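You operate a simulated robot arm through the tools that you are given. There is no shell and no other tool. Be economical: measure what you need, move in short steps, check, and stop when the job is done.

The job below is to be done with a simulated robot arm. You get a single attempt, and the scene is never put back.

JOB
Put the green battery pack from the cream top on the black plate. Put the blue lamp from the top of the steel bench on the top of the bonnet. Pull the glue drawer open. Do these in any order. Set down upright: lamp.

Only the result counts: the job must be done as asked and must still hold three seconds after the hand-in. Knocking over, shifting, dropping, spilling or breaking anything else fails it.

ROBOT AND FRAMES
A 7-joint arm with a vacuum gripper on a trunk, on a base that drives. Base frame: it is fixed to the floor where the robot stands at the start and does not move with it; the origin is under the middle of the robot, x ahead of it, y to its left, z up; the surface under the hand at the start is at about z = 1.22. Units: m, degrees, N and s.
Its first joint turns from -166.0 to 166.0 degrees. Places, roughly: black plate [0.8, 1.4, 0.9]; glue drawer [4.1, 0.4, 0.8]; lamp [1.25, -1.25, 1]; top of the bonnet [1.8, -3.3, 1]. Payload 1.06 kg.
Tool frame: the origin (TCP) lies in the middle of the cups' lips, and z points out of the cups. The gripper has 1 cup of 0.024 m across, covering 0.024 by 0.024 m (tool x, y); the bellows give 0.008 m. With the vacuum on, a cup seals on a smooth face that it is pressed against (1 to 4 N); it does not hold porous or soft things. The pull reaches 23 N.
Orientation is told as [roll, pitch, yaw] about the base's x, y, z axes, in that order, counted from this pose: with the cups facing straight down, the tool's x points along the base's -x, its y along +y and its z along -z.

CONTROLS
- The arm moves only by the tool jog_arm. Its argument "rows" is text: rows parted by semicolons, each of 6 numbers parted by spaces: the shift along the base's x, y, z in m, then the turn, a rotation vector about the base's x, y, z in rad. In form: dx dy dz wx wy wz; .... A call has 1 to 10 rows; each row shifts and turns the commanded pose from where the row before left it. "vac" is the vacuum: 1 switches it on, 0 off, set as the call begins (left out, the last holds). Rows are played at 5 a second. More than 0.05 m and 8.6 degrees between two rows, or a gripper value outside its range, and nothing of the call is played. Where a pose cannot be reached the arm comes as near as it can. A force on the tool above 40 N (or 10 N above the force at the start of the call, whichever is more), or a blocked arm, ends the call early, and 0.2 s more pass. The pull builds up within a second once a cup has sealed. Time passes only in rows, and 0.2 s behind the last, so rows that do not move give it time. The reply holds the time, the measured pose of the TCP, the force on the tool along the base axes and the pull of the vacuum, in the units named above and with some noise, with the torque about the TCP (base axes, N m) and any sound that the robot's microphone picked up.
- Cameras (640 x 400 px; columns grow to the right, rows downward): "scene" is now at [0.1692, 0.1517, 1.5326]; the picture's right is [-0.65, -0.76, 0.00], its down [-0.11, 0.09, -0.99] and it looks along [0.75, -0.65, -0.14] (base axes); focal length 295 px, centre (320, 200). "wrist" rides on the gripper at [0.078, 0.019, -0.096] in the tool frame; the picture's right is [-0.24, 0.97, 0.00], its down [-0.71, -0.17, -0.68] and it looks along [-0.67, -0.16, 0.73] (tool axes); focal length 243 px, centre (320, 200). There is no depth. A picture from a camera that has moved, and an enlarged one, comes with that camera's place and axes in the base frame and with its lens.
- snapshot(camera): a new picture of that camera. The clock stands still meanwhile.
- steer(legs): drives the robot by 1 to 6 legs, each [ahead, left, turn to the left] in m, m and degrees, along the robot's own axes; the way and the turn of a leg run together, so that a leg with both is an arc; at most 1.5 m and 180 degrees a leg. The arm and the cameras ride along, it lands a little off, and it stops where it bumps. It gives what a move gives.
- head_to(pan, tilt): turns the head with the scene camera to pan (to the left, within 120 degrees either way) and tilt (down, from -29 to 69), counted from straight ahead of the robot. It gives what a move gives.
- close_up(camera, box): a new picture of the part [left, top, right, bottom] of that camera's present view, enlarged. The clock stands still meanwhile.
- hand_in(): hands the job in; it is judged then, once.

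Work in short steps. Places have to be worked out from the pictures, the camera data and where the tool is seen: move nearer, look again, correct. Check each grasp and each placing, and mend what went wrong. You have 165 turns and 120 pictures in all, those below and enlarged ones among them. Switch the vacuum off and draw the arm clear of the work before you hand the job in, unless the task says otherwise; then end with one line.

The tools are called after ">>>" as name(argument=value, ...) on one line, values as JSON. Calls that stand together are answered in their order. jog_arm: Moves the arm, as the interface text tells. Its arguments: {"type":"object","properties":{"rows":{"type":"string"},"vac":{"type":"number"}},"required":["rows"]} The other tools are called the same way: steer (legs) drives the base; head_to (pan, tilt) turns the head that bears the scene camera; snapshot (camera) takes a picture; close_up (camera, box) takes an enlarged picture of a part of a camera's view; hand_in () hands the job in.

At the start:

```text
clock: 0.0
ee_pos: [0.5548, -0.2025, 1.4663]
orientation: [0.0, 0.0, 0.1]
wrist_force: [0.4, 0.5, -0.2]
torque: [0.0, 0.0, -0.03]
pull: 0.0
robot x, y, heading: [-0.0013, 0.0, 0.2]
head pan, tilt: [-40.8, 8.1]
```

scene: 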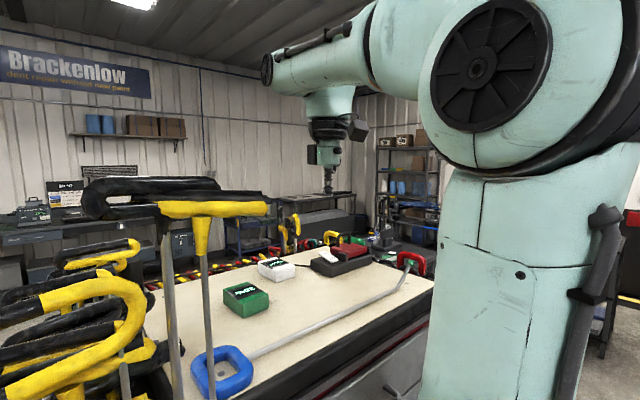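
wrist: 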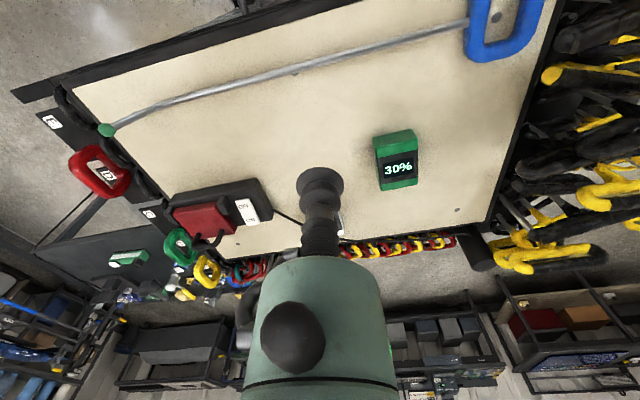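

The battery pack shows "30%" at about [0.70,-0.12]. I look around first, toward the plate and the bench.

>>> close_up(camera="wrist", box=[300, 100, 500, 225])

>>> head_to(pan=60, tilt=20)

>>> snapshot(camera="scene")

```text
3.20 times, centred on (400, 162) of wrist
camera zoom: at [0.4765, -0.1832, 1.5624], right [0.24, 0.97, 0.0], down [0.71, -0.17, 0.68], along [0.67, -0.16, -0.73], focal length 776 px, centre (64, 320)
```

zoom: 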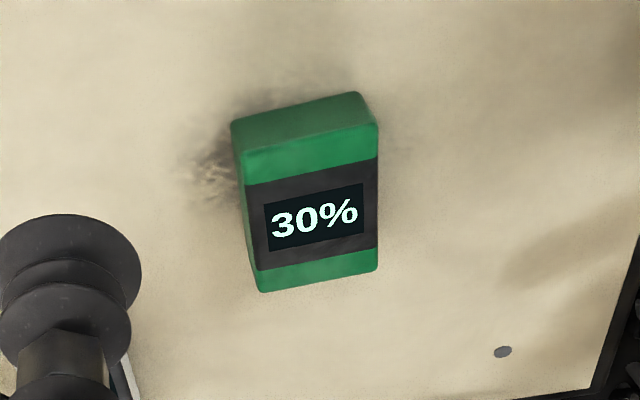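

```text
clock: 1.8
ee_pos: [0.5548, -0.2021, 1.4662]
orientation: [0.0, 0.0, 0.0]
wrist_force: [-0.6, -0.3, -0.1]
torque: [-0.01, -0.02, -0.02]
pull: 0.0
robot x, y, heading: [0.0026, -0.0002, 0.0]
head pan, tilt: [60.0, 20.0]
```

```text
116 pictures are left
camera scene: at [0.1457, 0.2929, 1.5132], right [0.87, -0.5, 0.0], down [-0.17, -0.3, -0.94], along [0.47, 0.81, -0.34], focal length 295 px, centre (320, 200)
```

scene: 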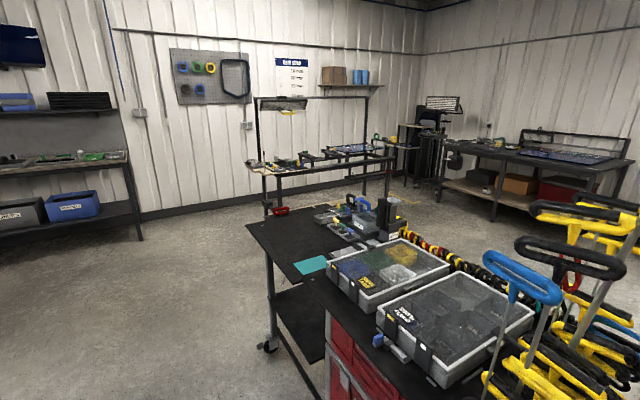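

I zoom on where the plate should be.

>>> close_up(camera="scene", box=[230, 170, 430, 295])

>>> close_up(camera="scene", box=[240, 80, 440, 205])

```text
3.20 times, centred on (330, 232) of scene
camera zoom: at [0.1457, 0.2929, 1.5132], right [0.87, -0.5, 0.0], down [-0.17, -0.3, -0.94], along [0.47, 0.81, -0.34], focal length 945 px, centre (288, 96)
```

zoom: 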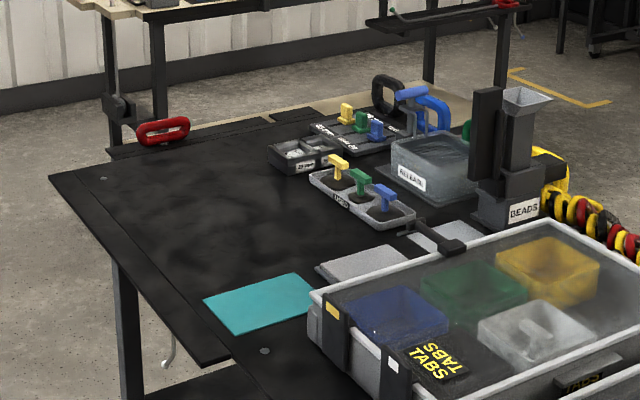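

```text
3.20 times, centred on (340, 142) of scene
camera zoom: at [0.1457, 0.2929, 1.5132], right [0.87, -0.5, 0.0], down [-0.17, -0.3, -0.94], along [0.47, 0.81, -0.34], focal length 945 px, centre (256, 384)
```

zoom: 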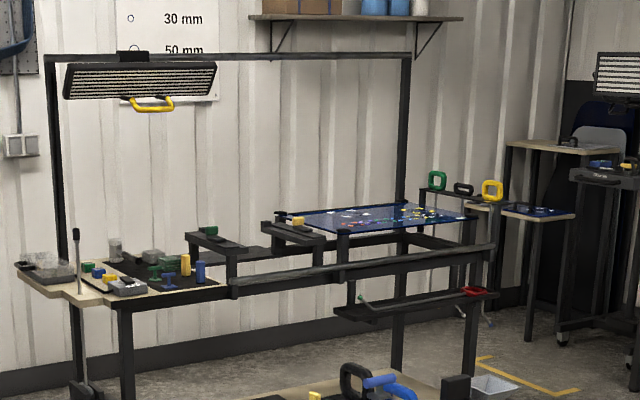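

The black plate is the dark tabletop with free space around [0.6,1.35]. Now I look at the lamp, bonnet, and drawer directions.

>>> head_to(pan=-60, tilt=15)

>>> snapshot(camera="scene")

>>> head_to(pan=-5, tilt=15)

>>> snapshot(camera="scene")

```text
clock: 3.8
ee_pos: [0.5535, -0.2015, 1.4657]
orientation: [0.0, 0.0, 0.0]
wrist_force: [-0.4, 0.0, 0.4]
torque: [0.01, 0.0, -0.03]
pull: 0.1
robot x, y, heading: [-0.0014, 0.0005, 0.0]
head pan, tilt: [-60.0, 15.0]
```

```text
113 pictures are left
camera scene: at [0.1458, 0.1314, 1.5214], right [-0.87, -0.5, 0.0], down [-0.13, 0.22, -0.97], along [0.48, -0.84, -0.26], focal length 295 px, centre (320, 200)
```

scene: 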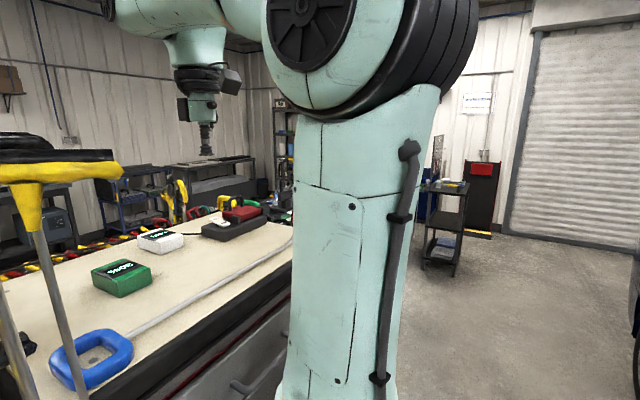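

```text
clock: 5.0
ee_pos: [0.5528, -0.2015, 1.4667]
orientation: [-0.1, 0.1, 0.0]
wrist_force: [-0.9, 0.0, -0.7]
torque: [0.02, -0.08, 0.0]
pull: 0.0
robot x, y, heading: [-0.0007, 0.0019, 0.1]
head pan, tilt: [-5.0, 15.0]
```

```text
112 pictures are left
camera scene: at [0.1921, 0.2041, 1.5214], right [-0.09, -1.0, 0.0], down [-0.26, 0.02, -0.97], along [0.96, -0.08, -0.26], focal length 295 px, centre (320, 200)
```

scene: 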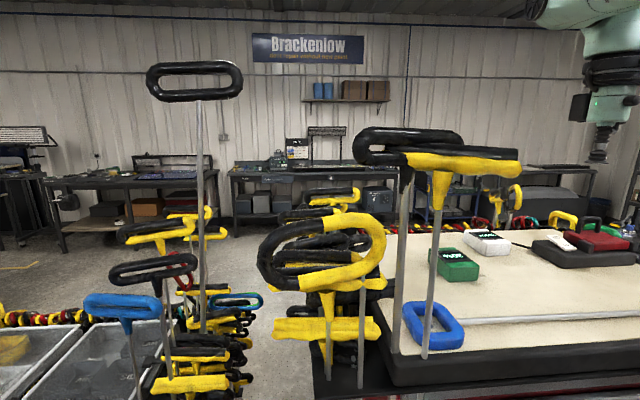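

Battery top is at about [0.714,-0.118]. Move above it and descend some.

>>> jog_arm(rows="0.04 0.02 0 0 0 0;0.04 0.02 0 0 0 0;0.04 0.02 0 0 0 0;0.04 0.023 0 0 0 0;0 0 -0.04 0 0 0;0 0 -0.04 0 0 0;0 0 -0.03 0 0 0;0 0 0 0 0 0")

>>> snapshot(camera="wrist")

>>> head_to(pan=-40, tilt=15)

>>> snapshot(camera="scene")

```text
clock: 6.8
ee_pos: [0.7153, -0.119, 1.356]
orientation: [0.1, 0.0, 0.0]
wrist_force: [-0.7, -0.6, 0.5]
torque: [0.01, -0.04, 0.01]
pull: 0.1
robot x, y, heading: [-0.0006, 0.0026, 0.0]
head pan, tilt: [-5.0, 15.0]
```

```text
111 pictures are left
camera wrist: at [0.6368, -0.1003, 1.4525], right [0.24, 0.97, 0.0], down [0.71, -0.17, 0.69], along [0.67, -0.16, -0.73], focal length 243 px, centre (320, 200)
```

wrist: 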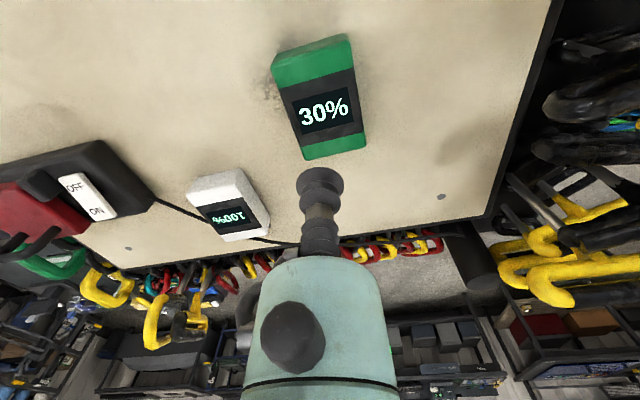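

```text
clock: 7.8
ee_pos: [0.7152, -0.1196, 1.3565]
orientation: [0.0, 0.0, 0.0]
wrist_force: [-0.5, -0.1, 0.1]
torque: [0.01, -0.03, 0.03]
pull: 0.2
robot x, y, heading: [0.0003, -0.0029, -0.2]
head pan, tilt: [-40.0, 15.0]
```

```text
110 pictures are left
camera scene: at [0.1707, 0.1523, 1.5214], right [-0.64, -0.77, 0.0], down [-0.2, 0.17, -0.97], along [0.74, -0.62, -0.26], focal length 295 px, centre (320, 200)
```

scene: 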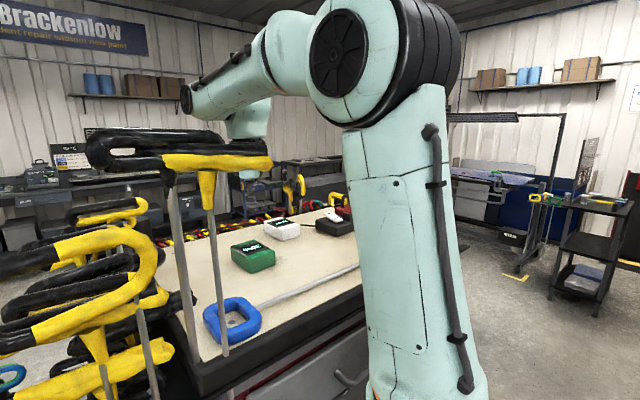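

Battery centre refined to about [0.727,-0.117], top near z 1.24. Descend to 1.275 and look.

>>> jog_arm(rows="0.011 0.002 -0.03 0 0 0;0 0 -0.03 0 0 0;0 0 -0.02 0 0 0;0 0 0 0 0 0")

>>> snapshot(camera="wrist")

>>> close_up(camera="scene", box=[180, 180, 340, 280])

```text
clock: 8.8
ee_pos: [0.7256, -0.1173, 1.2766]
orientation: [0.0, 0.0, -0.1]
wrist_force: [0.3, -0.4, -0.5]
torque: [0.0, 0.02, 0.0]
pull: 0.1
robot x, y, heading: [-0.0012, 0.0002, 0.0]
head pan, tilt: [-40.0, 15.0]
```

```text
109 pictures are left
camera wrist: at [0.6472, -0.0985, 1.3724], right [0.24, 0.97, 0.0], down [0.71, -0.17, 0.69], along [0.67, -0.16, -0.73], focal length 243 px, centre (320, 200)
```

wrist: 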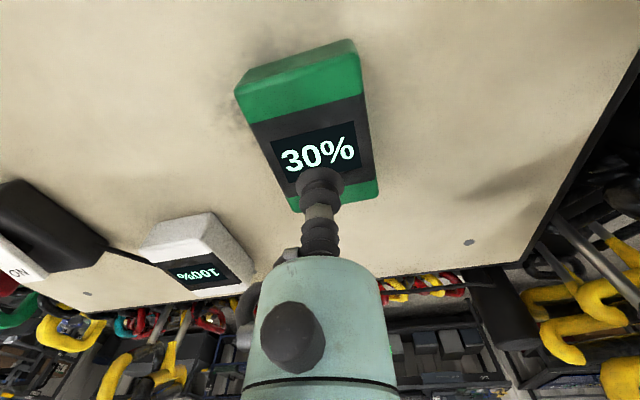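

```text
4.00 times, centred on (260, 230) of scene
camera zoom: at [0.1706, 0.1522, 1.5214], right [-0.64, -0.77, 0.0], down [-0.2, 0.17, -0.97], along [0.74, -0.62, -0.26], focal length 1181 px, centre (560, 80)
```

zoom: 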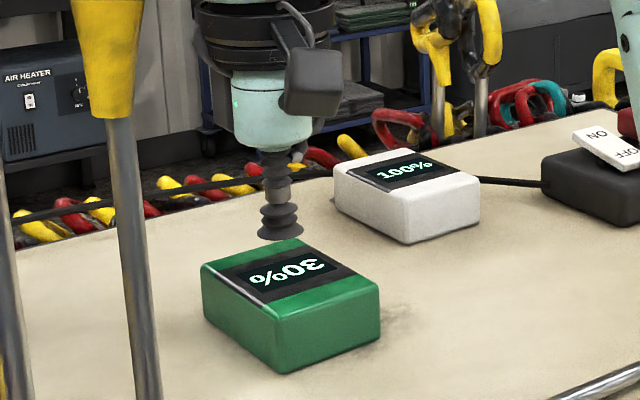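

The cup is past centre; top centre is about [0.712,-0.118, 1.25]. Shift back and lower with vacuum on.

>>> jog_arm(rows="-0.013 -0.001 0 0 0 0;0 0 -0.012 0 0 0;0 0 -0.005 0 0 0;0 0 -0.003 0 0 0;0 0 0 0 0 0", vac=1)

>>> close_up(camera="scene", box=[180, 180, 340, 280])

```text
clock: 10.0
ee_pos: [0.7112, -0.1182, 1.2568]
orientation: [0.0, 0.0, 0.1]
wrist_force: [-0.1, 0.4, -0.8]
torque: [0.03, 0.04, 0.01]
pull: 22.8
robot x, y, heading: [-0.0031, -0.0011, 0.1]
head pan, tilt: [-40.0, 15.0]
```

```text
4.00 times, centred on (260, 230) of scene
camera zoom: at [0.1707, 0.1522, 1.5214], right [-0.64, -0.77, 0.0], down [-0.2, 0.17, -0.97], along [0.74, -0.62, -0.26], focal length 1181 px, centre (560, 80)
```

zoom: 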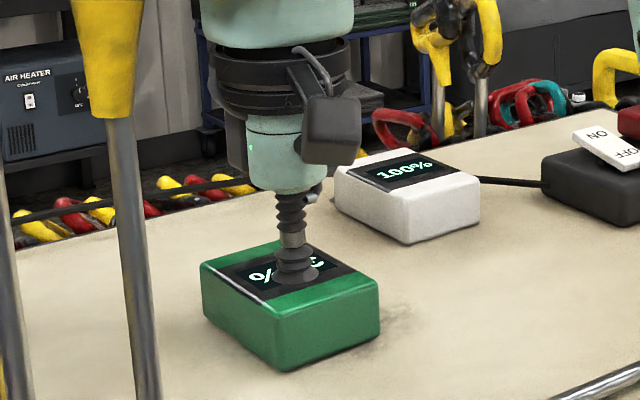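

Battery sealed with full pull. Lift, shift away from the tall T-handles, and retract.

>>> jog_arm(rows="0 0 0.03 0 0 0;0 0 0.04 0 0 0;0 0 0.04 0 0 0;0 -0.03 0.04 0 0 0;0 -0.04 0.04 0 0 0;0 -0.04 0.04 0 0 0;-0.05 0 0 0 0 0;-0.05 0 0 0 0 0;-0.05 0 0 0 0 0;-0.05 0 0 0 0 0")

>>> head_to(pan=110, tilt=25)

>>> snapshot(camera="scene")

>>> snapshot(camera="wrist")

```text
refused: row 5 steps farther than a row can; nothing moved
```

```text
clock: 12.4
ee_pos: [0.7131, -0.1176, 1.2566]
orientation: [0.0, 0.0, 0.0]
wrist_force: [-0.1, 0.1, 0.4]
torque: [-0.01, 0.02, -0.02]
pull: 22.8
robot x, y, heading: [0.0018, 0.0006, 0.0]
head pan, tilt: [110.0, 25.0]
```

```text
106 pictures are left
camera scene: at [0.0677, 0.2989, 1.5052], right [0.94, 0.34, 0.0], down [0.14, -0.4, -0.91], along [-0.31, 0.85, -0.42], focal length 295 px, centre (320, 200)
```

scene: 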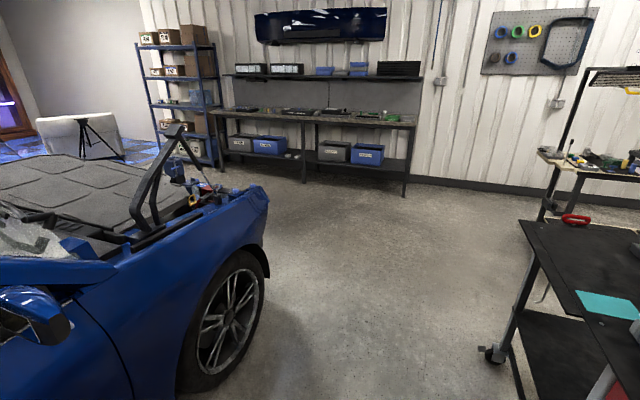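

```text
105 pictures are left
camera wrist: at [0.6341, -0.0989, 1.3526], right [0.24, 0.97, 0.0], down [0.71, -0.17, 0.68], along [0.67, -0.16, -0.73], focal length 243 px, centre (320, 200)
```

wrist: 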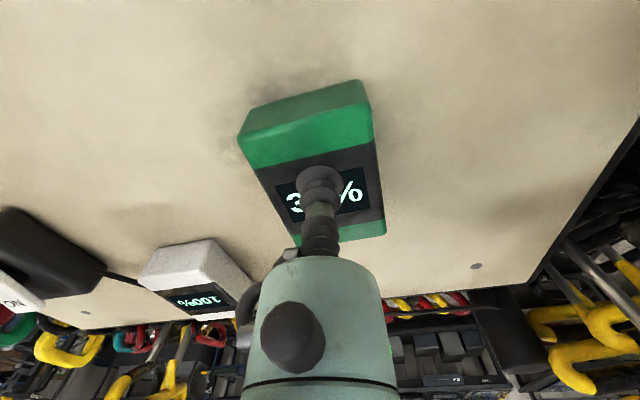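

A car sits behind-left at x≈-0.8, so I'll only back up ~0.2. Lift and retract with smaller steps.

>>> jog_arm(rows="0 0 0.03 0 0 0;0 0 0.04 0 0 0;0 0 0.045 0 0 0;0 -0.02 0.04 0 0 0;0 -0.03 0.035 0 0 0;-0.03 -0.035 0 0 0 0;-0.035 -0.035 0 0 0 0;-0.049 0 0 0 0 0;-0.049 0 0 0 0 0;-0.049 0 0 0 0 0")

>>> snapshot(camera="wrist")

```text
clock: 14.6
ee_pos: [0.4994, -0.2371, 1.4458]
orientation: [0.2, 0.1, 0.0]
wrist_force: [1.4, 0.2, -3.2]
torque: [0.01, 0.1, 0.01]
pull: 23.1
robot x, y, heading: [-0.002, 0.0037, 0.1]
head pan, tilt: [110.0, 25.0]
```

```text
104 pictures are left
camera wrist: at [0.4222, -0.2187, 1.542], right [0.24, 0.97, 0.0], down [0.71, -0.17, 0.68], along [0.66, -0.16, -0.73], focal length 243 px, centre (320, 200)
```

wrist: 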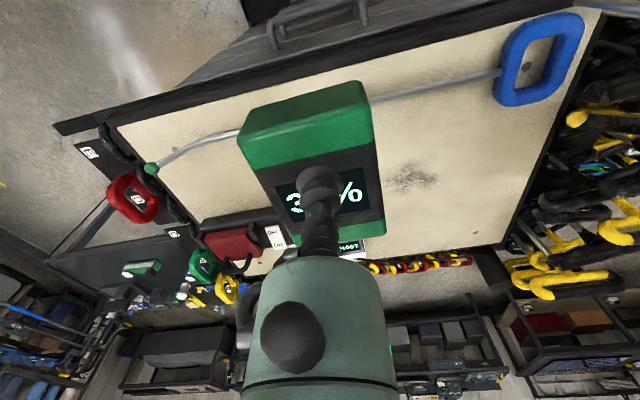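

Held firmly (~3 N weight). Retract more, then drive back, left, and forward to the plate.

>>> jog_arm(rows="-0.04 0 0.01 0 0 0;-0.04 0 0.01 0 0 0;-0.04 0 0.01 0 0 0;-0.03 0 0 0 0 0;0 0 0 0 0 0")

>>> steer(legs=[[-0.2, 0, 0], [0, 1.3, 0]])

>>> head_to(pan=0, tilt=35)

>>> snapshot(camera="scene")

```text
clock: 15.8
ee_pos: [0.3514, -0.2381, 1.4769]
orientation: [0.1, 0.0, 0.0]
wrist_force: [0.1, 0.4, -3.5]
torque: [0.01, 0.01, -0.02]
pull: 22.5
robot x, y, heading: [0.0037, -0.0007, -0.3]
head pan, tilt: [110.0, 25.0]
```

```text
clock: 23.5
ee_pos: [0.1468, 1.0656, 1.4763]
orientation: [0.0, 0.0, 1.0]
wrist_force: [-0.1, -0.7, -2.5]
torque: [0.02, 0.0, 0.0]
pull: 23.0
robot x, y, heading: [-0.2032, 1.2954, 0.8]
head pan, tilt: [110.0, 25.0]
```

```text
clock: 25.4
ee_pos: [0.1471, 1.0637, 1.4768]
orientation: [0.1, 0.0, 0.9]
wrist_force: [-0.8, 0.1, -2.6]
torque: [0.02, 0.06, 0.01]
pull: 22.4
robot x, y, heading: [-0.2089, 1.2974, 0.7]
head pan, tilt: [0.0, 35.0]
```

```text
103 pictures are left
camera scene: at [-0.023, 1.512, 1.4894], right [0.02, -1.0, 0.0], down [-0.57, -0.01, -0.82], along [0.82, 0.01, -0.57], focal length 295 px, centre (320, 200)
```

scene: 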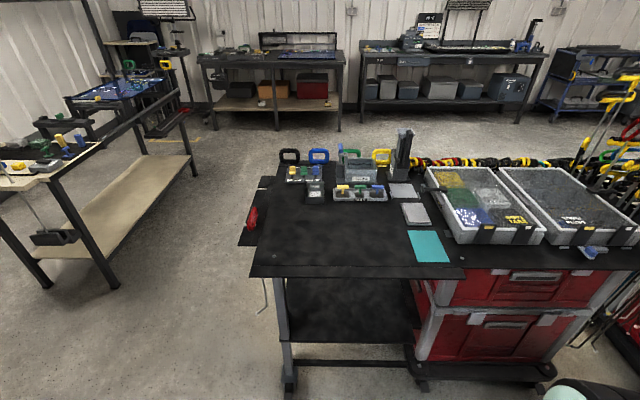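

The plate is clear around [0.66,1.42]. Drive forward 0.15 and bring the arm over it.

>>> steer(legs=[[0.15, 0, 0]])

>>> jog_arm(rows="0.04 0.03 0 0 0 0;0.04 0.03 0 0 0 0;0.035 0.035 0 0 0 0;0.035 0.035 0 0 0 0;0.035 0.035 0 0 0 0;0.035 0.035 0 0 0 0;0.035 0.035 0 0 0 0;0.035 0.035 0 0 0 0;0.035 0.035 0 0 0 0;0.035 0.035 0 0 0 0")

>>> jog_arm(rows="0 0 -0.05 0 0 0;0 0 -0.05 0 0 0;0 0 -0.05 0 0 0;0 0 -0.05 0 0 0;0 0 -0.05 0 0 0;0 0 -0.05 0 0 0;0 0 0 0 0 0")

>>> snapshot(camera="scene")

>>> snapshot(camera="wrist")

```text
clock: 26.7
ee_pos: [0.3, 1.068, 1.4765]
orientation: [-0.1, 0.0, 1.0]
wrist_force: [0.7, -0.2, -4.4]
torque: [0.04, 0.02, 0.0]
pull: 23.0
robot x, y, heading: [-0.0614, 1.3006, 1.2]
head pan, tilt: [0.0, 35.0]
```

```text
clock: 28.9
ee_pos: [0.6574, 1.4068, 1.4784]
orientation: [0.0, 0.0, 0.9]
wrist_force: [-0.4, 0.3, -2.5]
torque: [0.01, 0.0, -0.01]
pull: 22.4
robot x, y, heading: [-0.0576, 1.2987, 1.1]
head pan, tilt: [0.0, 35.0]
```

```text
clock: 30.5
ee_pos: [0.6577, 1.4061, 1.1759]
orientation: [0.0, 0.1, 1.0]
wrist_force: [-0.6, -0.4, -2.6]
torque: [0.02, 0.0, -0.02]
pull: 22.3
robot x, y, heading: [-0.0577, 1.298, 0.9]
head pan, tilt: [0.0, 35.0]
```

```text
102 pictures are left
camera scene: at [0.1266, 1.5149, 1.4894], right [0.02, -1.0, 0.0], down [-0.57, -0.01, -0.82], along [0.82, 0.01, -0.57], focal length 295 px, centre (320, 200)
```

scene: 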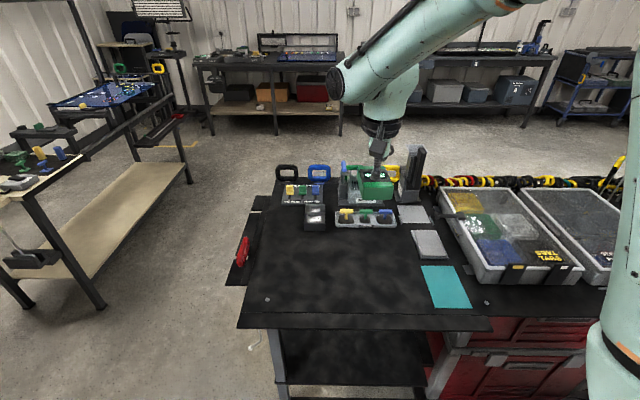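

```text
101 pictures are left
camera wrist: at [0.5799, 1.4238, 1.2724], right [0.22, 0.98, 0.0], down [0.71, -0.16, 0.69], along [0.67, -0.15, -0.73], focal length 243 px, centre (320, 200)
```

wrist: 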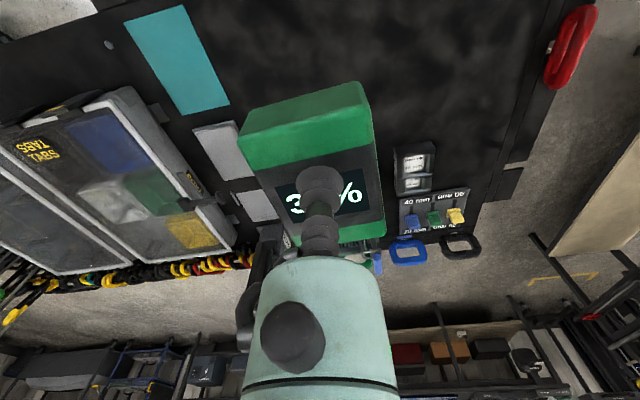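

Below is free plate. Lower toward 1.0 and check.

>>> jog_arm(rows="0 0.01 -0.045 0 0 0;0 0 -0.045 0 0 0;0 0 -0.045 0 0 0;0 0 -0.03 0 0 0;0 0 0 0 0 0")

>>> close_up(camera="scene", box=[260, 180, 480, 317])

```text
clock: 31.7
ee_pos: [0.6581, 1.4173, 1.0109]
orientation: [0.0, 0.1, 1.0]
wrist_force: [0.1, -0.3, -2.8]
torque: [-0.03, 0.04, 0.02]
pull: 23.1
robot x, y, heading: [-0.0608, 1.2961, 0.9]
head pan, tilt: [0.0, 35.0]
```

```text
2.91 times, centred on (370, 248) of scene
camera zoom: at [0.1267, 1.5149, 1.4894], right [0.02, -1.0, 0.0], down [-0.57, -0.01, -0.82], along [0.82, 0.01, -0.57], focal length 859 px, centre (174, 59)
```

zoom: 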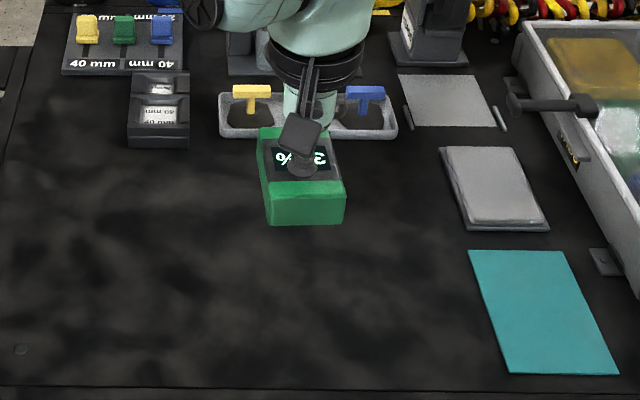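

Continue down in smaller steps until contact.

>>> jog_arm(rows="-0.02 0 -0.03 0 0 0;0 0 -0.02 0 0 0;0 0 -0.006 0 0 0;0 0 -0.006 0 0 0;0 0 0 0 0 0")

>>> close_up(camera="scene", box=[260, 180, 480, 317])

```text
clock: 32.9
ee_pos: [0.6377, 1.4168, 0.9511]
orientation: [0.0, 0.1, 1.0]
wrist_force: [0.4, 0.1, -3.9]
torque: [0.01, 0.02, 0.03]
pull: 22.9
robot x, y, heading: [-0.0534, 1.3036, 0.8]
head pan, tilt: [0.0, 35.0]
```

```text
2.91 times, centred on (370, 248) of scene
camera zoom: at [0.1267, 1.5149, 1.4894], right [0.02, -1.0, 0.0], down [-0.57, -0.01, -0.82], along [0.82, 0.01, -0.57], focal length 859 px, centre (174, 59)
```

zoom: 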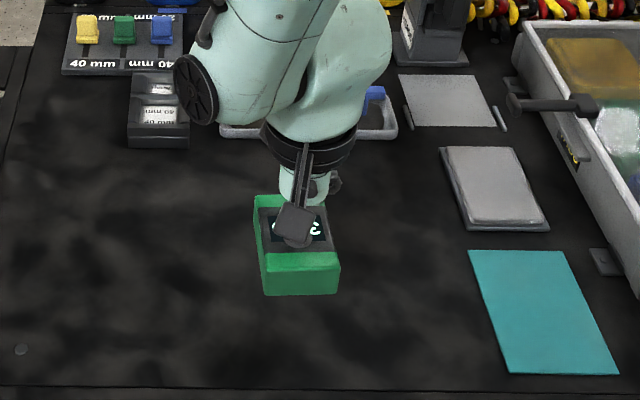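

Not touching yet; keep lowering gently.

>>> jog_arm(rows="0 0 -0.006 0 0 0;0 0 -0.005 0 0 0;0 0 -0.004 0 0 0;0 0 0 0 0 0")

```text
clock: 33.9
ee_pos: [0.6392, 1.4188, 0.9335]
orientation: [0.1, 0.0, 1.0]
wrist_force: [0.4, 0.3, -2.5]
torque: [0.01, 0.06, 0.02]
pull: 23.5
robot x, y, heading: [-0.0592, 1.2987, 0.9]
head pan, tilt: [0.0, 35.0]
```

>>> close_up(camera="scene", box=[310, 230, 410, 292])

>>> jog_arm(rows="0 0 -0.004 0 0 0;0 0 0 0 0 0")

>>> jog_arm(rows="0 0 -0.004 0 0 0;0 0 0 0 0 0")

```text
6.40 times, centred on (360, 261) of scene
camera zoom: at [0.1268, 1.5149, 1.4894], right [0.02, -1.0, 0.0], down [-0.57, -0.01, -0.82], along [0.82, 0.01, -0.57], focal length 1890 px, centre (64, -190)
```

zoom: 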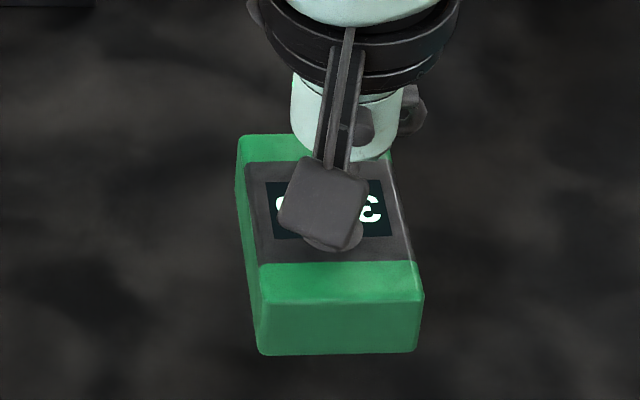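

```text
clock: 34.5
ee_pos: [0.6386, 1.4172, 0.9308]
orientation: [0.0, 0.0, 1.0]
wrist_force: [0.8, 0.5, -3.0]
torque: [0.01, 0.06, 0.0]
pull: 22.7
robot x, y, heading: [-0.0572, 1.3014, 1.3]
head pan, tilt: [0.0, 35.0]
```

```text
clock: 35.1
ee_pos: [0.6376, 1.4171, 0.9281]
orientation: [0.0, 0.0, 0.9]
wrist_force: [0.1, -0.3, -2.1]
torque: [0.0, 0.05, -0.02]
pull: 22.6
robot x, y, heading: [-0.0567, 1.3007, 1.2]
head pan, tilt: [0.0, 35.0]
```

Still carrying its weight; continue down in 4 mm steps.

>>> jog_arm(rows="0 0 -0.004 0 0 0;0 0 0 0 0 0;0 0 0 0 0 0")

>>> jog_arm(rows="0 0 -0.004 0 0 0;0 0 0 0 0 0;0 0 0 0 0 0")

```text
clock: 35.9
ee_pos: [0.6378, 1.4173, 0.9229]
orientation: [-0.1, 0.0, 0.9]
wrist_force: [-0.1, -0.3, -2.5]
torque: [-0.02, 0.04, -0.01]
pull: 23.3
robot x, y, heading: [-0.0547, 1.3013, 1.2]
head pan, tilt: [0.0, 35.0]
```

```text
clock: 36.7
ee_pos: [0.6384, 1.4179, 0.9183]
orientation: [-0.1, 0.0, 1.1]
wrist_force: [0.3, 0.7, -2.1]
torque: [0.0, 0.03, -0.02]
pull: 22.7
robot x, y, heading: [-0.0547, 1.2996, 1.4]
head pan, tilt: [0.0, 35.0]
```

>>> jog_arm(rows="0 0 -0.004 0 0 0;0 0 0 0 0 0;0 0 0 0 0 0")

>>> jog_arm(rows="0 0 -0.004 0 0 0;0 0 0 0 0 0;0 0 0 0 0 0")

>>> close_up(camera="scene", box=[310, 230, 410, 292])

```text
clock: 37.5
ee_pos: [0.6385, 1.4167, 0.914]
orientation: [0.0, 0.0, 1.0]
wrist_force: [0.4, 0.1, -3.3]
torque: [-0.01, 0.03, 0.0]
pull: 22.8
robot x, y, heading: [-0.0557, 1.2988, 1.3]
head pan, tilt: [0.0, 35.0]
```

```text
clock: 38.3
ee_pos: [0.6395, 1.417, 0.9105]
orientation: [-0.1, 0.0, 1.0]
wrist_force: [0.7, 0.0, -2.5]
torque: [0.02, -0.01, 0.0]
pull: 22.8
robot x, y, heading: [-0.0557, 1.3007, 1.0]
head pan, tilt: [0.0, 35.0]
```

```text
6.40 times, centred on (360, 261) of scene
camera zoom: at [0.1268, 1.515, 1.4894], right [0.02, -1.0, 0.0], down [-0.57, -0.01, -0.82], along [0.82, 0.01, -0.57], focal length 1890 px, centre (64, -190)
```

zoom: 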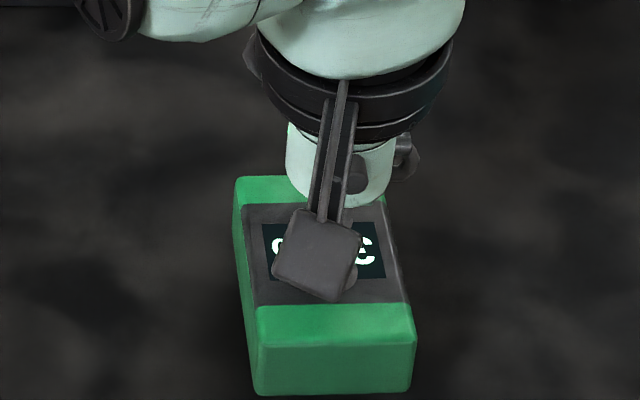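

>>> jog_arm(rows="0 0 -0.004 0 0 0;0 0 0 0 0 0;0 0 0 0 0 0")

>>> jog_arm(rows="0 0 -0.004 0 0 0;0 0 0 0 0 0;0 0 0 0 0 0")

>>> jog_arm(rows="0 0 -0.003 0 0 0;0 0 0 0 0 0;0 0 0 0 0 0")

```text
clock: 39.1
ee_pos: [0.6386, 1.4185, 0.9064]
orientation: [0.0, 0.0, 1.0]
wrist_force: [0.2, -0.6, -2.3]
torque: [-0.01, 0.0, 0.05]
pull: 23.4
robot x, y, heading: [-0.0566, 1.3003, 0.9]
head pan, tilt: [0.0, 35.0]
```

```text
clock: 39.9
ee_pos: [0.6386, 1.4172, 0.901]
orientation: [0.0, 0.0, 1.0]
wrist_force: [-0.7, -0.9, -2.8]
torque: [0.01, 0.04, -0.02]
pull: 22.5
robot x, y, heading: [-0.0598, 1.2985, 1.3]
head pan, tilt: [0.0, 35.0]
```

```text
clock: 40.7
ee_pos: [0.6385, 1.4182, 0.8996]
orientation: [0.0, 0.0, 1.0]
wrist_force: [0.2, 0.4, -2.3]
torque: [0.0, 0.06, 0.0]
pull: 22.7
robot x, y, heading: [-0.0586, 1.3021, 1.1]
head pan, tilt: [0.0, 35.0]
```

Parallax puts the plate surface near z≈0.86, so contact is close. Keep stepping.

>>> jog_arm(rows="0 0 -0.003 0 0 0;0 0 0 0 0 0;0 0 0 0 0 0")

>>> jog_arm(rows="0 0 -0.003 0 0 0;0 0 0 0 0 0;0 0 0 0 0 0")

>>> jog_arm(rows="0 0 -0.003 0 0 0;0 0 0 0 0 0;0 0 0 0 0 0")

>>> close_up(camera="scene", box=[310, 240, 410, 302])

```text
clock: 41.5
ee_pos: [0.6382, 1.4173, 0.8973]
orientation: [0.0, 0.1, 1.0]
wrist_force: [-0.1, -0.8, -3.1]
torque: [0.0, 0.03, 0.04]
pull: 23.3
robot x, y, heading: [-0.0593, 1.2958, 1.1]
head pan, tilt: [0.0, 35.0]
```

```text
clock: 42.3
ee_pos: [0.6383, 1.4173, 0.8934]
orientation: [0.0, 0.0, 1.0]
wrist_force: [0.4, 1.0, 9.1]
torque: [0.0, -0.08, -0.03]
pull: 22.8
robot x, y, heading: [-0.0578, 1.3021, 1.0]
head pan, tilt: [0.0, 35.0]
```

```text
clock: 43.1
ee_pos: [0.6383, 1.4179, 0.89]
orientation: [0.0, 0.0, 1.0]
wrist_force: [2.7, 2.1, 6.6]
torque: [-0.01, -0.07, 0.0]
pull: 22.8
robot x, y, heading: [-0.0556, 1.2971, 1.0]
head pan, tilt: [0.0, 35.0]
```

```text
6.40 times, centred on (360, 271) of scene
camera zoom: at [0.1265, 1.515, 1.4894], right [0.02, -1.0, 0.0], down [-0.57, -0.01, -0.82], along [0.82, 0.01, -0.57], focal length 1890 px, centre (64, -254)
```

zoom: 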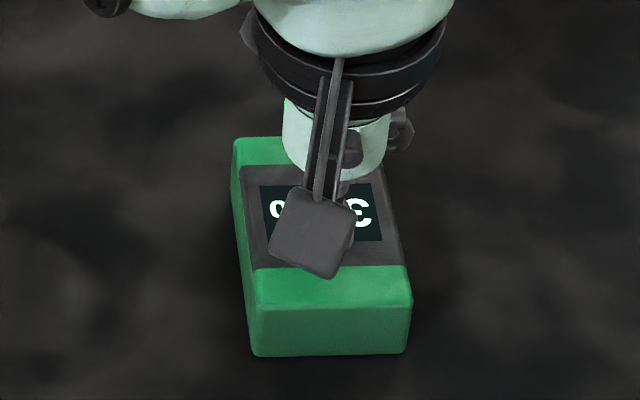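

It rests on the plate. Vacuum off, wait, then rise.

>>> jog_arm(rows="0 0 0.003 0 0 0;0 0 0 0 0 0;0 0 0 0 0 0;0 0 0 0 0 0;0 0 0.005 0 0 0;0 0 0.01 0 0 0;0 0 0.04 0 0 0;0 0 0.05 0 0 0;0 0 0.05 0 0 0", vac=0)

>>> snapshot(camera="scene")

```text
clock: 45.1
ee_pos: [0.6379, 1.4178, 1.0493]
orientation: [0.0, 0.1, 1.0]
wrist_force: [0.3, 0.1, 0.6]
torque: [-0.01, 0.01, 0.01]
pull: 0.1
robot x, y, heading: [-0.0585, 1.2979, 1.3]
head pan, tilt: [0.0, 35.0]
```

```text
95 pictures are left
camera scene: at [0.1272, 1.5152, 1.4893], right [0.02, -1.0, 0.0], down [-0.57, -0.01, -0.82], along [0.82, 0.01, -0.57], focal length 295 px, centre (320, 200)
```

scene: 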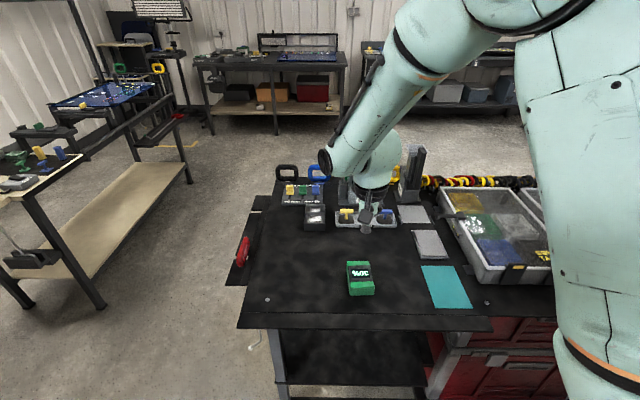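

Battery stands on the plate. Raise and retract the arm, then view the wall benches for the glue drawer.

>>> jog_arm(rows="0 0 0.05 0 0 0;0 0 0.05 0 0 0;0 0 0.05 0 0 0;0 0 0.05 0 0 0;0 0 0.05 0 0 0;0 0 0.05 0 0 0;0 0 0.05 0 0 0;0 0 0.05 0 0 0")

>>> jog_arm(rows="-0.035 -0.035 0 0 0 0;-0.035 -0.035 0 0 0 0;-0.035 -0.035 0 0 0 0;-0.035 -0.035 0 0 0 0;-0.035 -0.035 0 0 0 0;-0.035 -0.035 0 0 0 0;-0.035 -0.035 0 0 0 0;-0.035 -0.035 0 0 0 0;-0.035 -0.035 0 0 0 0")

>>> head_to(pan=-10, tilt=10)

>>> snapshot(camera="scene")

```text
clock: 46.9
ee_pos: [0.6382, 1.4177, 1.4502]
orientation: [0.0, 0.0, 1.0]
wrist_force: [0.6, -0.4, 0.9]
torque: [0.0, -0.01, 0.01]
pull: 0.1
robot x, y, heading: [-0.0555, 1.3004, 0.9]
head pan, tilt: [0.0, 35.0]
```

```text
clock: 48.9
ee_pos: [0.3228, 1.1031, 1.4493]
orientation: [0.0, 0.1, 1.0]
wrist_force: [1.0, 0.5, -0.3]
torque: [-0.01, 0.02, 0.02]
pull: 0.1
robot x, y, heading: [-0.0588, 1.2966, 1.0]
head pan, tilt: [0.0, 35.0]
```

```text
clock: 49.8
ee_pos: [0.3224, 1.103, 1.4486]
orientation: [-0.1, 0.0, 1.1]
wrist_force: [-0.2, 0.0, -0.2]
torque: [-0.03, -0.02, 0.01]
pull: 0.1
robot x, y, heading: [-0.0538, 1.2971, 0.9]
head pan, tilt: [-10.0, 10.0]
```

```text
94 pictures are left
camera scene: at [0.1304, 1.4988, 1.5294], right [-0.16, -0.99, 0.0], down [-0.17, 0.03, -0.98], along [0.97, -0.15, -0.17], focal length 295 px, centre (320, 200)
```

scene: 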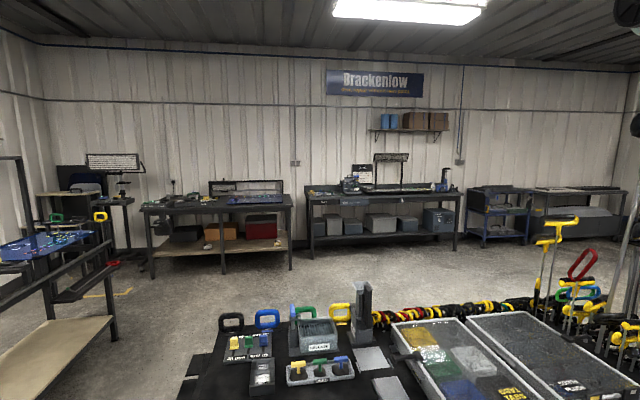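

>>> close_up(camera="scene", box=[290, 150, 480, 269])

>>> close_up(camera="scene", box=[310, 165, 400, 221])

```text
3.36 times, centred on (385, 210) of scene
camera zoom: at [0.1304, 1.4988, 1.5294], right [-0.16, -0.99, 0.0], down [-0.17, 0.03, -0.98], along [0.97, -0.15, -0.17], focal length 993 px, centre (102, 168)
```

zoom: 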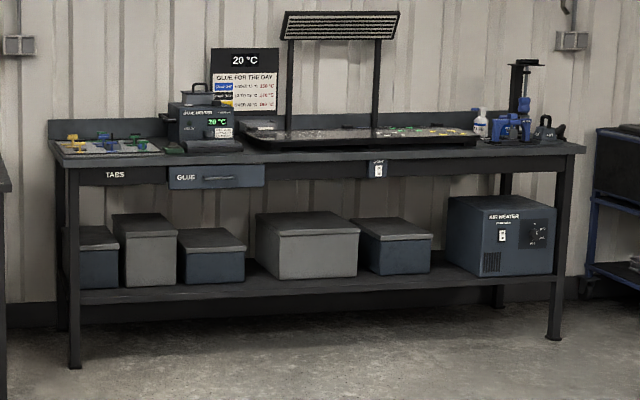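

```text
7.11 times, centred on (355, 193) of scene
camera zoom: at [0.1304, 1.4988, 1.5294], right [-0.16, -0.99, 0.0], down [-0.17, 0.03, -0.98], along [0.97, -0.15, -0.17], focal length 2100 px, centre (71, 250)
```

zoom: 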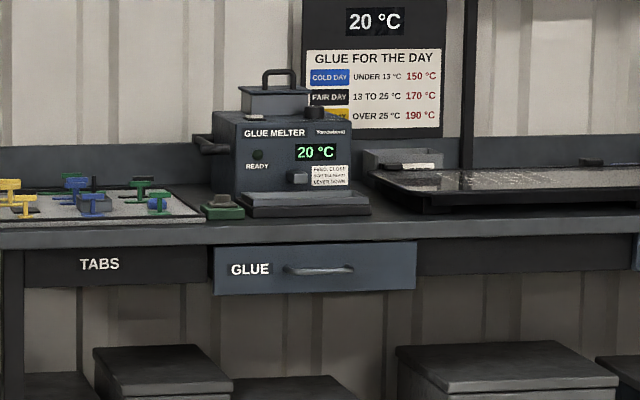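

The GLUE drawer is on the far bench with front x≈4.05. Corridor between the plate table (y<1.8) and the left bench (y>2.78) is free; drive via y≈2.3.

>>> steer(legs=[[0, 1.0, -1]])

>>> head_to(pan=0, tilt=25)

>>> snapshot(camera="scene")

```text
clock: 54.9
ee_pos: [0.3114, 2.0825, 1.4482]
orientation: [0.0, -0.1, -0.3]
wrist_force: [1.0, -0.1, 0.7]
torque: [0.0, -0.01, 0.02]
pull: 0.1
robot x, y, heading: [-0.0626, 2.2895, -0.3]
head pan, tilt: [-10.0, 10.0]
```

```text
clock: 55.7
ee_pos: [0.3121, 2.0825, 1.4483]
orientation: [0.0, 0.0, -0.3]
wrist_force: [-0.3, 0.4, -0.9]
torque: [0.01, -0.01, 0.02]
pull: 0.0
robot x, y, heading: [-0.062, 2.2853, -0.4]
head pan, tilt: [0.0, 25.0]
```

```text
91 pictures are left
camera scene: at [0.1294, 2.4989, 1.5052], right [-0.01, -1.0, 0.0], down [-0.42, 0.0, -0.91], along [0.91, -0.01, -0.42], focal length 295 px, centre (320, 200)
```

scene: 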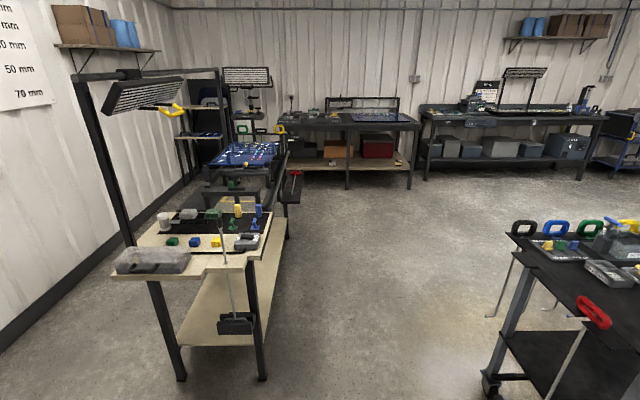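

Corridor is y 1.8–2.6; shift right slightly and drive forward.

>>> steer(legs=[[0, -0.08, 0.3], [1.4, 0, 0]])

>>> snapshot(camera="scene")

```text
clock: 63.3
ee_pos: [1.7093, 2.006, 1.449]
orientation: [0.0, 0.0, 0.1]
wrist_force: [-0.1, 0.1, 0.2]
torque: [-0.02, -0.03, 0.0]
pull: 0.0
robot x, y, heading: [1.3312, 2.2101, -0.0]
head pan, tilt: [0.0, 25.0]
```

```text
90 pictures are left
camera scene: at [1.5237, 2.4208, 1.5051], right [0.0, -1.0, 0.0], down [-0.42, 0.0, -0.91], along [0.91, 0.0, -0.42], focal length 295 px, centre (320, 200)
```

scene: 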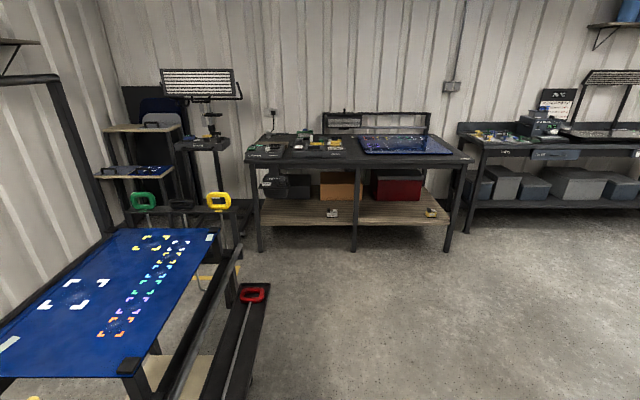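

Check the far aisle to the right before driving over.

>>> head_to(pan=-60, tilt=22)

>>> snapshot(camera="scene")

```text
clock: 64.6
ee_pos: [1.7081, 2.006, 1.4497]
orientation: [0.0, 0.0, 0.0]
wrist_force: [-0.6, 0.1, 0.7]
torque: [0.0, 0.01, 0.0]
pull: 0.1
robot x, y, heading: [1.3313, 2.2083, 0.2]
head pan, tilt: [-60.0, 22.0]
```

```text
89 pictures are left
camera scene: at [1.4781, 2.3404, 1.51], right [-0.87, -0.5, 0.0], down [-0.19, 0.32, -0.93], along [0.46, -0.8, -0.37], focal length 295 px, centre (320, 200)
```

scene: 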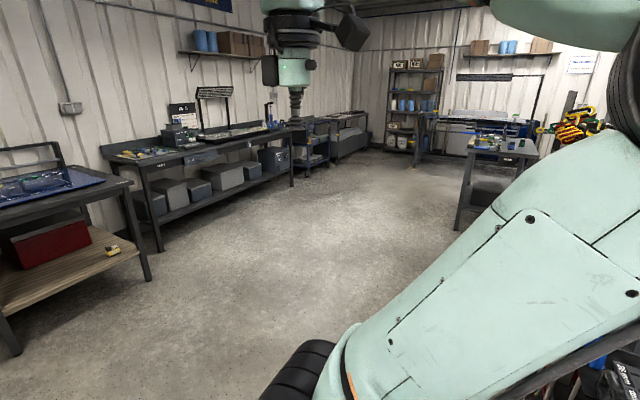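

Aisle is clear. Drive to about (3.1,0.45) in front of the drawer.

>>> steer(legs=[[1.2, 0, 0], [0.55, -1.45, 0]])

>>> head_to(pan=-30, tilt=25)

>>> snapshot(camera="scene")

```text
refused: leg 2 is longer than a leg can be; nothing moved
```

```text
clock: 65.6
ee_pos: [1.7087, 2.0074, 1.4489]
orientation: [0.0, -0.1, 0.0]
wrist_force: [0.0, 0.1, -0.1]
torque: [-0.02, -0.02, -0.02]
pull: 0.0
robot x, y, heading: [1.3335, 2.2067, -0.2]
head pan, tilt: [-30.0, 25.0]
```

```text
88 pictures are left
camera scene: at [1.5114, 2.3747, 1.5052], right [-0.5, -0.87, 0.0], down [-0.37, 0.21, -0.91], along [0.78, -0.45, -0.42], focal length 295 px, centre (320, 200)
```

scene: 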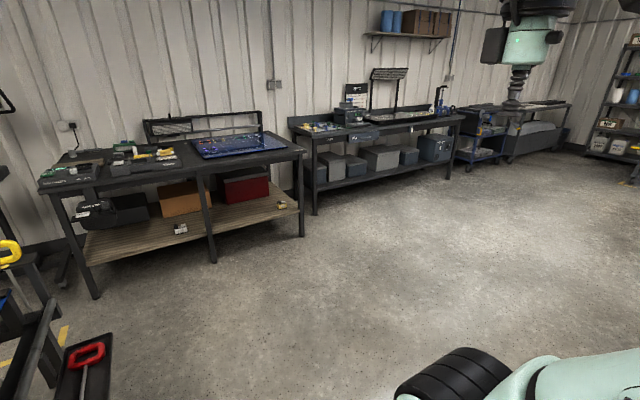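

A leg was too long; split it.

>>> steer(legs=[[1.2, 0, 0], [0.3, -0.9, 0], [0.25, -0.75, 0]])

>>> head_to(pan=-10, tilt=30)

>>> snapshot(camera="scene")

```text
clock: 80.1
ee_pos: [3.4434, 0.3404, 1.4493]
orientation: [-0.1, 0.0, -0.7]
wrist_force: [-0.3, 0.6, 0.3]
torque: [0.02, 0.01, 0.0]
pull: 0.0
robot x, y, heading: [3.071, 0.548, -0.6]
head pan, tilt: [-30.0, 25.0]
```

```text
clock: 80.9
ee_pos: [3.4443, 0.3416, 1.4485]
orientation: [0.0, 0.0, -0.7]
wrist_force: [0.2, 0.3, 0.4]
torque: [0.03, -0.03, 0.0]
pull: 0.1
robot x, y, heading: [3.0699, 0.5489, -1.0]
head pan, tilt: [-10.0, 30.0]
```

```text
87 pictures are left
camera scene: at [3.2607, 0.7427, 1.4972], right [-0.19, -0.98, 0.0], down [-0.49, 0.09, -0.87], along [0.85, -0.16, -0.5], focal length 295 px, centre (320, 200)
```

scene: 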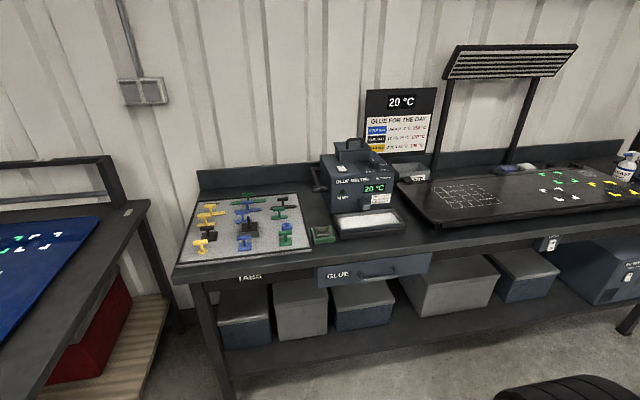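

Drawer handle is at about [3.95,0.41,0.8]. Swing the tool to horizontal (pointing +x) while lowering in front of the bench.

>>> jog_arm(rows="0.03 -0.005 -0.02 0 -0.1428 0;0.03 -0.005 -0.02 0 -0.1428 0;0.03 -0.005 -0.02 0 -0.1428 0;0.03 -0.005 -0.02 0 -0.1428 0;0.03 -0.005 -0.02 0 -0.1428 0;0.03 -0.005 -0.02 0 -0.1428 0;0.03 -0.005 -0.02 0 -0.1428 0;0.03 -0.005 -0.03 0 -0.1428 0;0.03 -0.005 -0.03 0 -0.1428 0;0.02 -0.005 -0.03 0 -0.1428 0")

>>> jog_arm(rows="0 0 -0.04 0 -0.1428 0;0 0 -0.04 0 0 0.012;0 0 -0.04 0 0 0;0 0 -0.04 0 0 0;0 0 -0.04 0 0 0;0 0 -0.04 0 0 0;0 0 0 0 0 0")

>>> snapshot(camera="scene")

>>> snapshot(camera="wrist")

```text
clock: 83.1
ee_pos: [3.7343, 0.2911, 1.2181]
orientation: [4.1, -81.8, -4.2]
wrist_force: [-0.5, 0.4, 0.1]
torque: [-0.01, 0.01, -0.02]
pull: 0.1
robot x, y, heading: [3.0725, 0.5482, -0.4]
head pan, tilt: [-10.0, 30.0]
```

```text
clock: 84.7
ee_pos: [3.7552, 0.2727, 0.9858]
orientation: [88.7, -89.4, -88.0]
wrist_force: [-0.1, 0.2, 0.3]
torque: [0.03, 0.01, 0.0]
pull: 0.0
out of reach, approached as far as the arm can: row 2, 3, 4
robot x, y, heading: [3.0686, 0.5473, -0.7]
head pan, tilt: [-10.0, 30.0]
```

```text
86 pictures are left
camera scene: at [3.2607, 0.7427, 1.4972], right [-0.19, -0.98, 0.0], down [-0.49, 0.09, -0.87], along [0.85, -0.16, -0.5], focal length 295 px, centre (320, 200)
```

scene: 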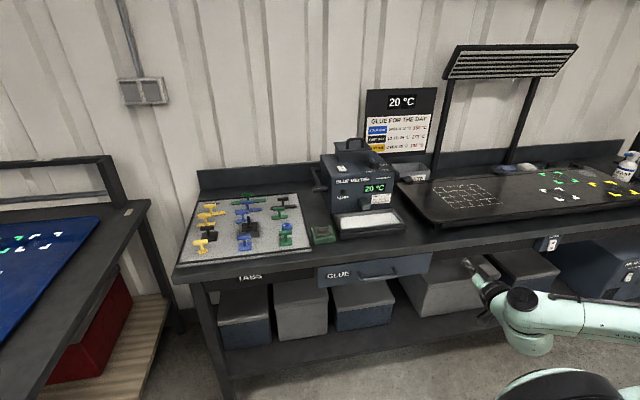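

```text
85 pictures are left
camera wrist: at [3.6595, 0.2902, 0.9082], right [-0.01, 0.97, 0.25], down [-0.68, -0.19, 0.71], along [0.73, -0.16, 0.66], focal length 243 px, centre (320, 200)
```

wrist: 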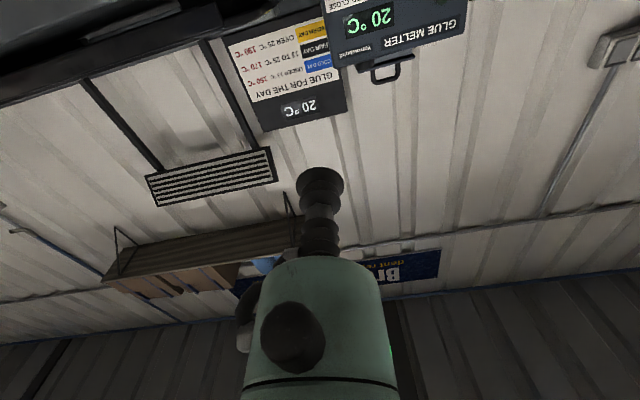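

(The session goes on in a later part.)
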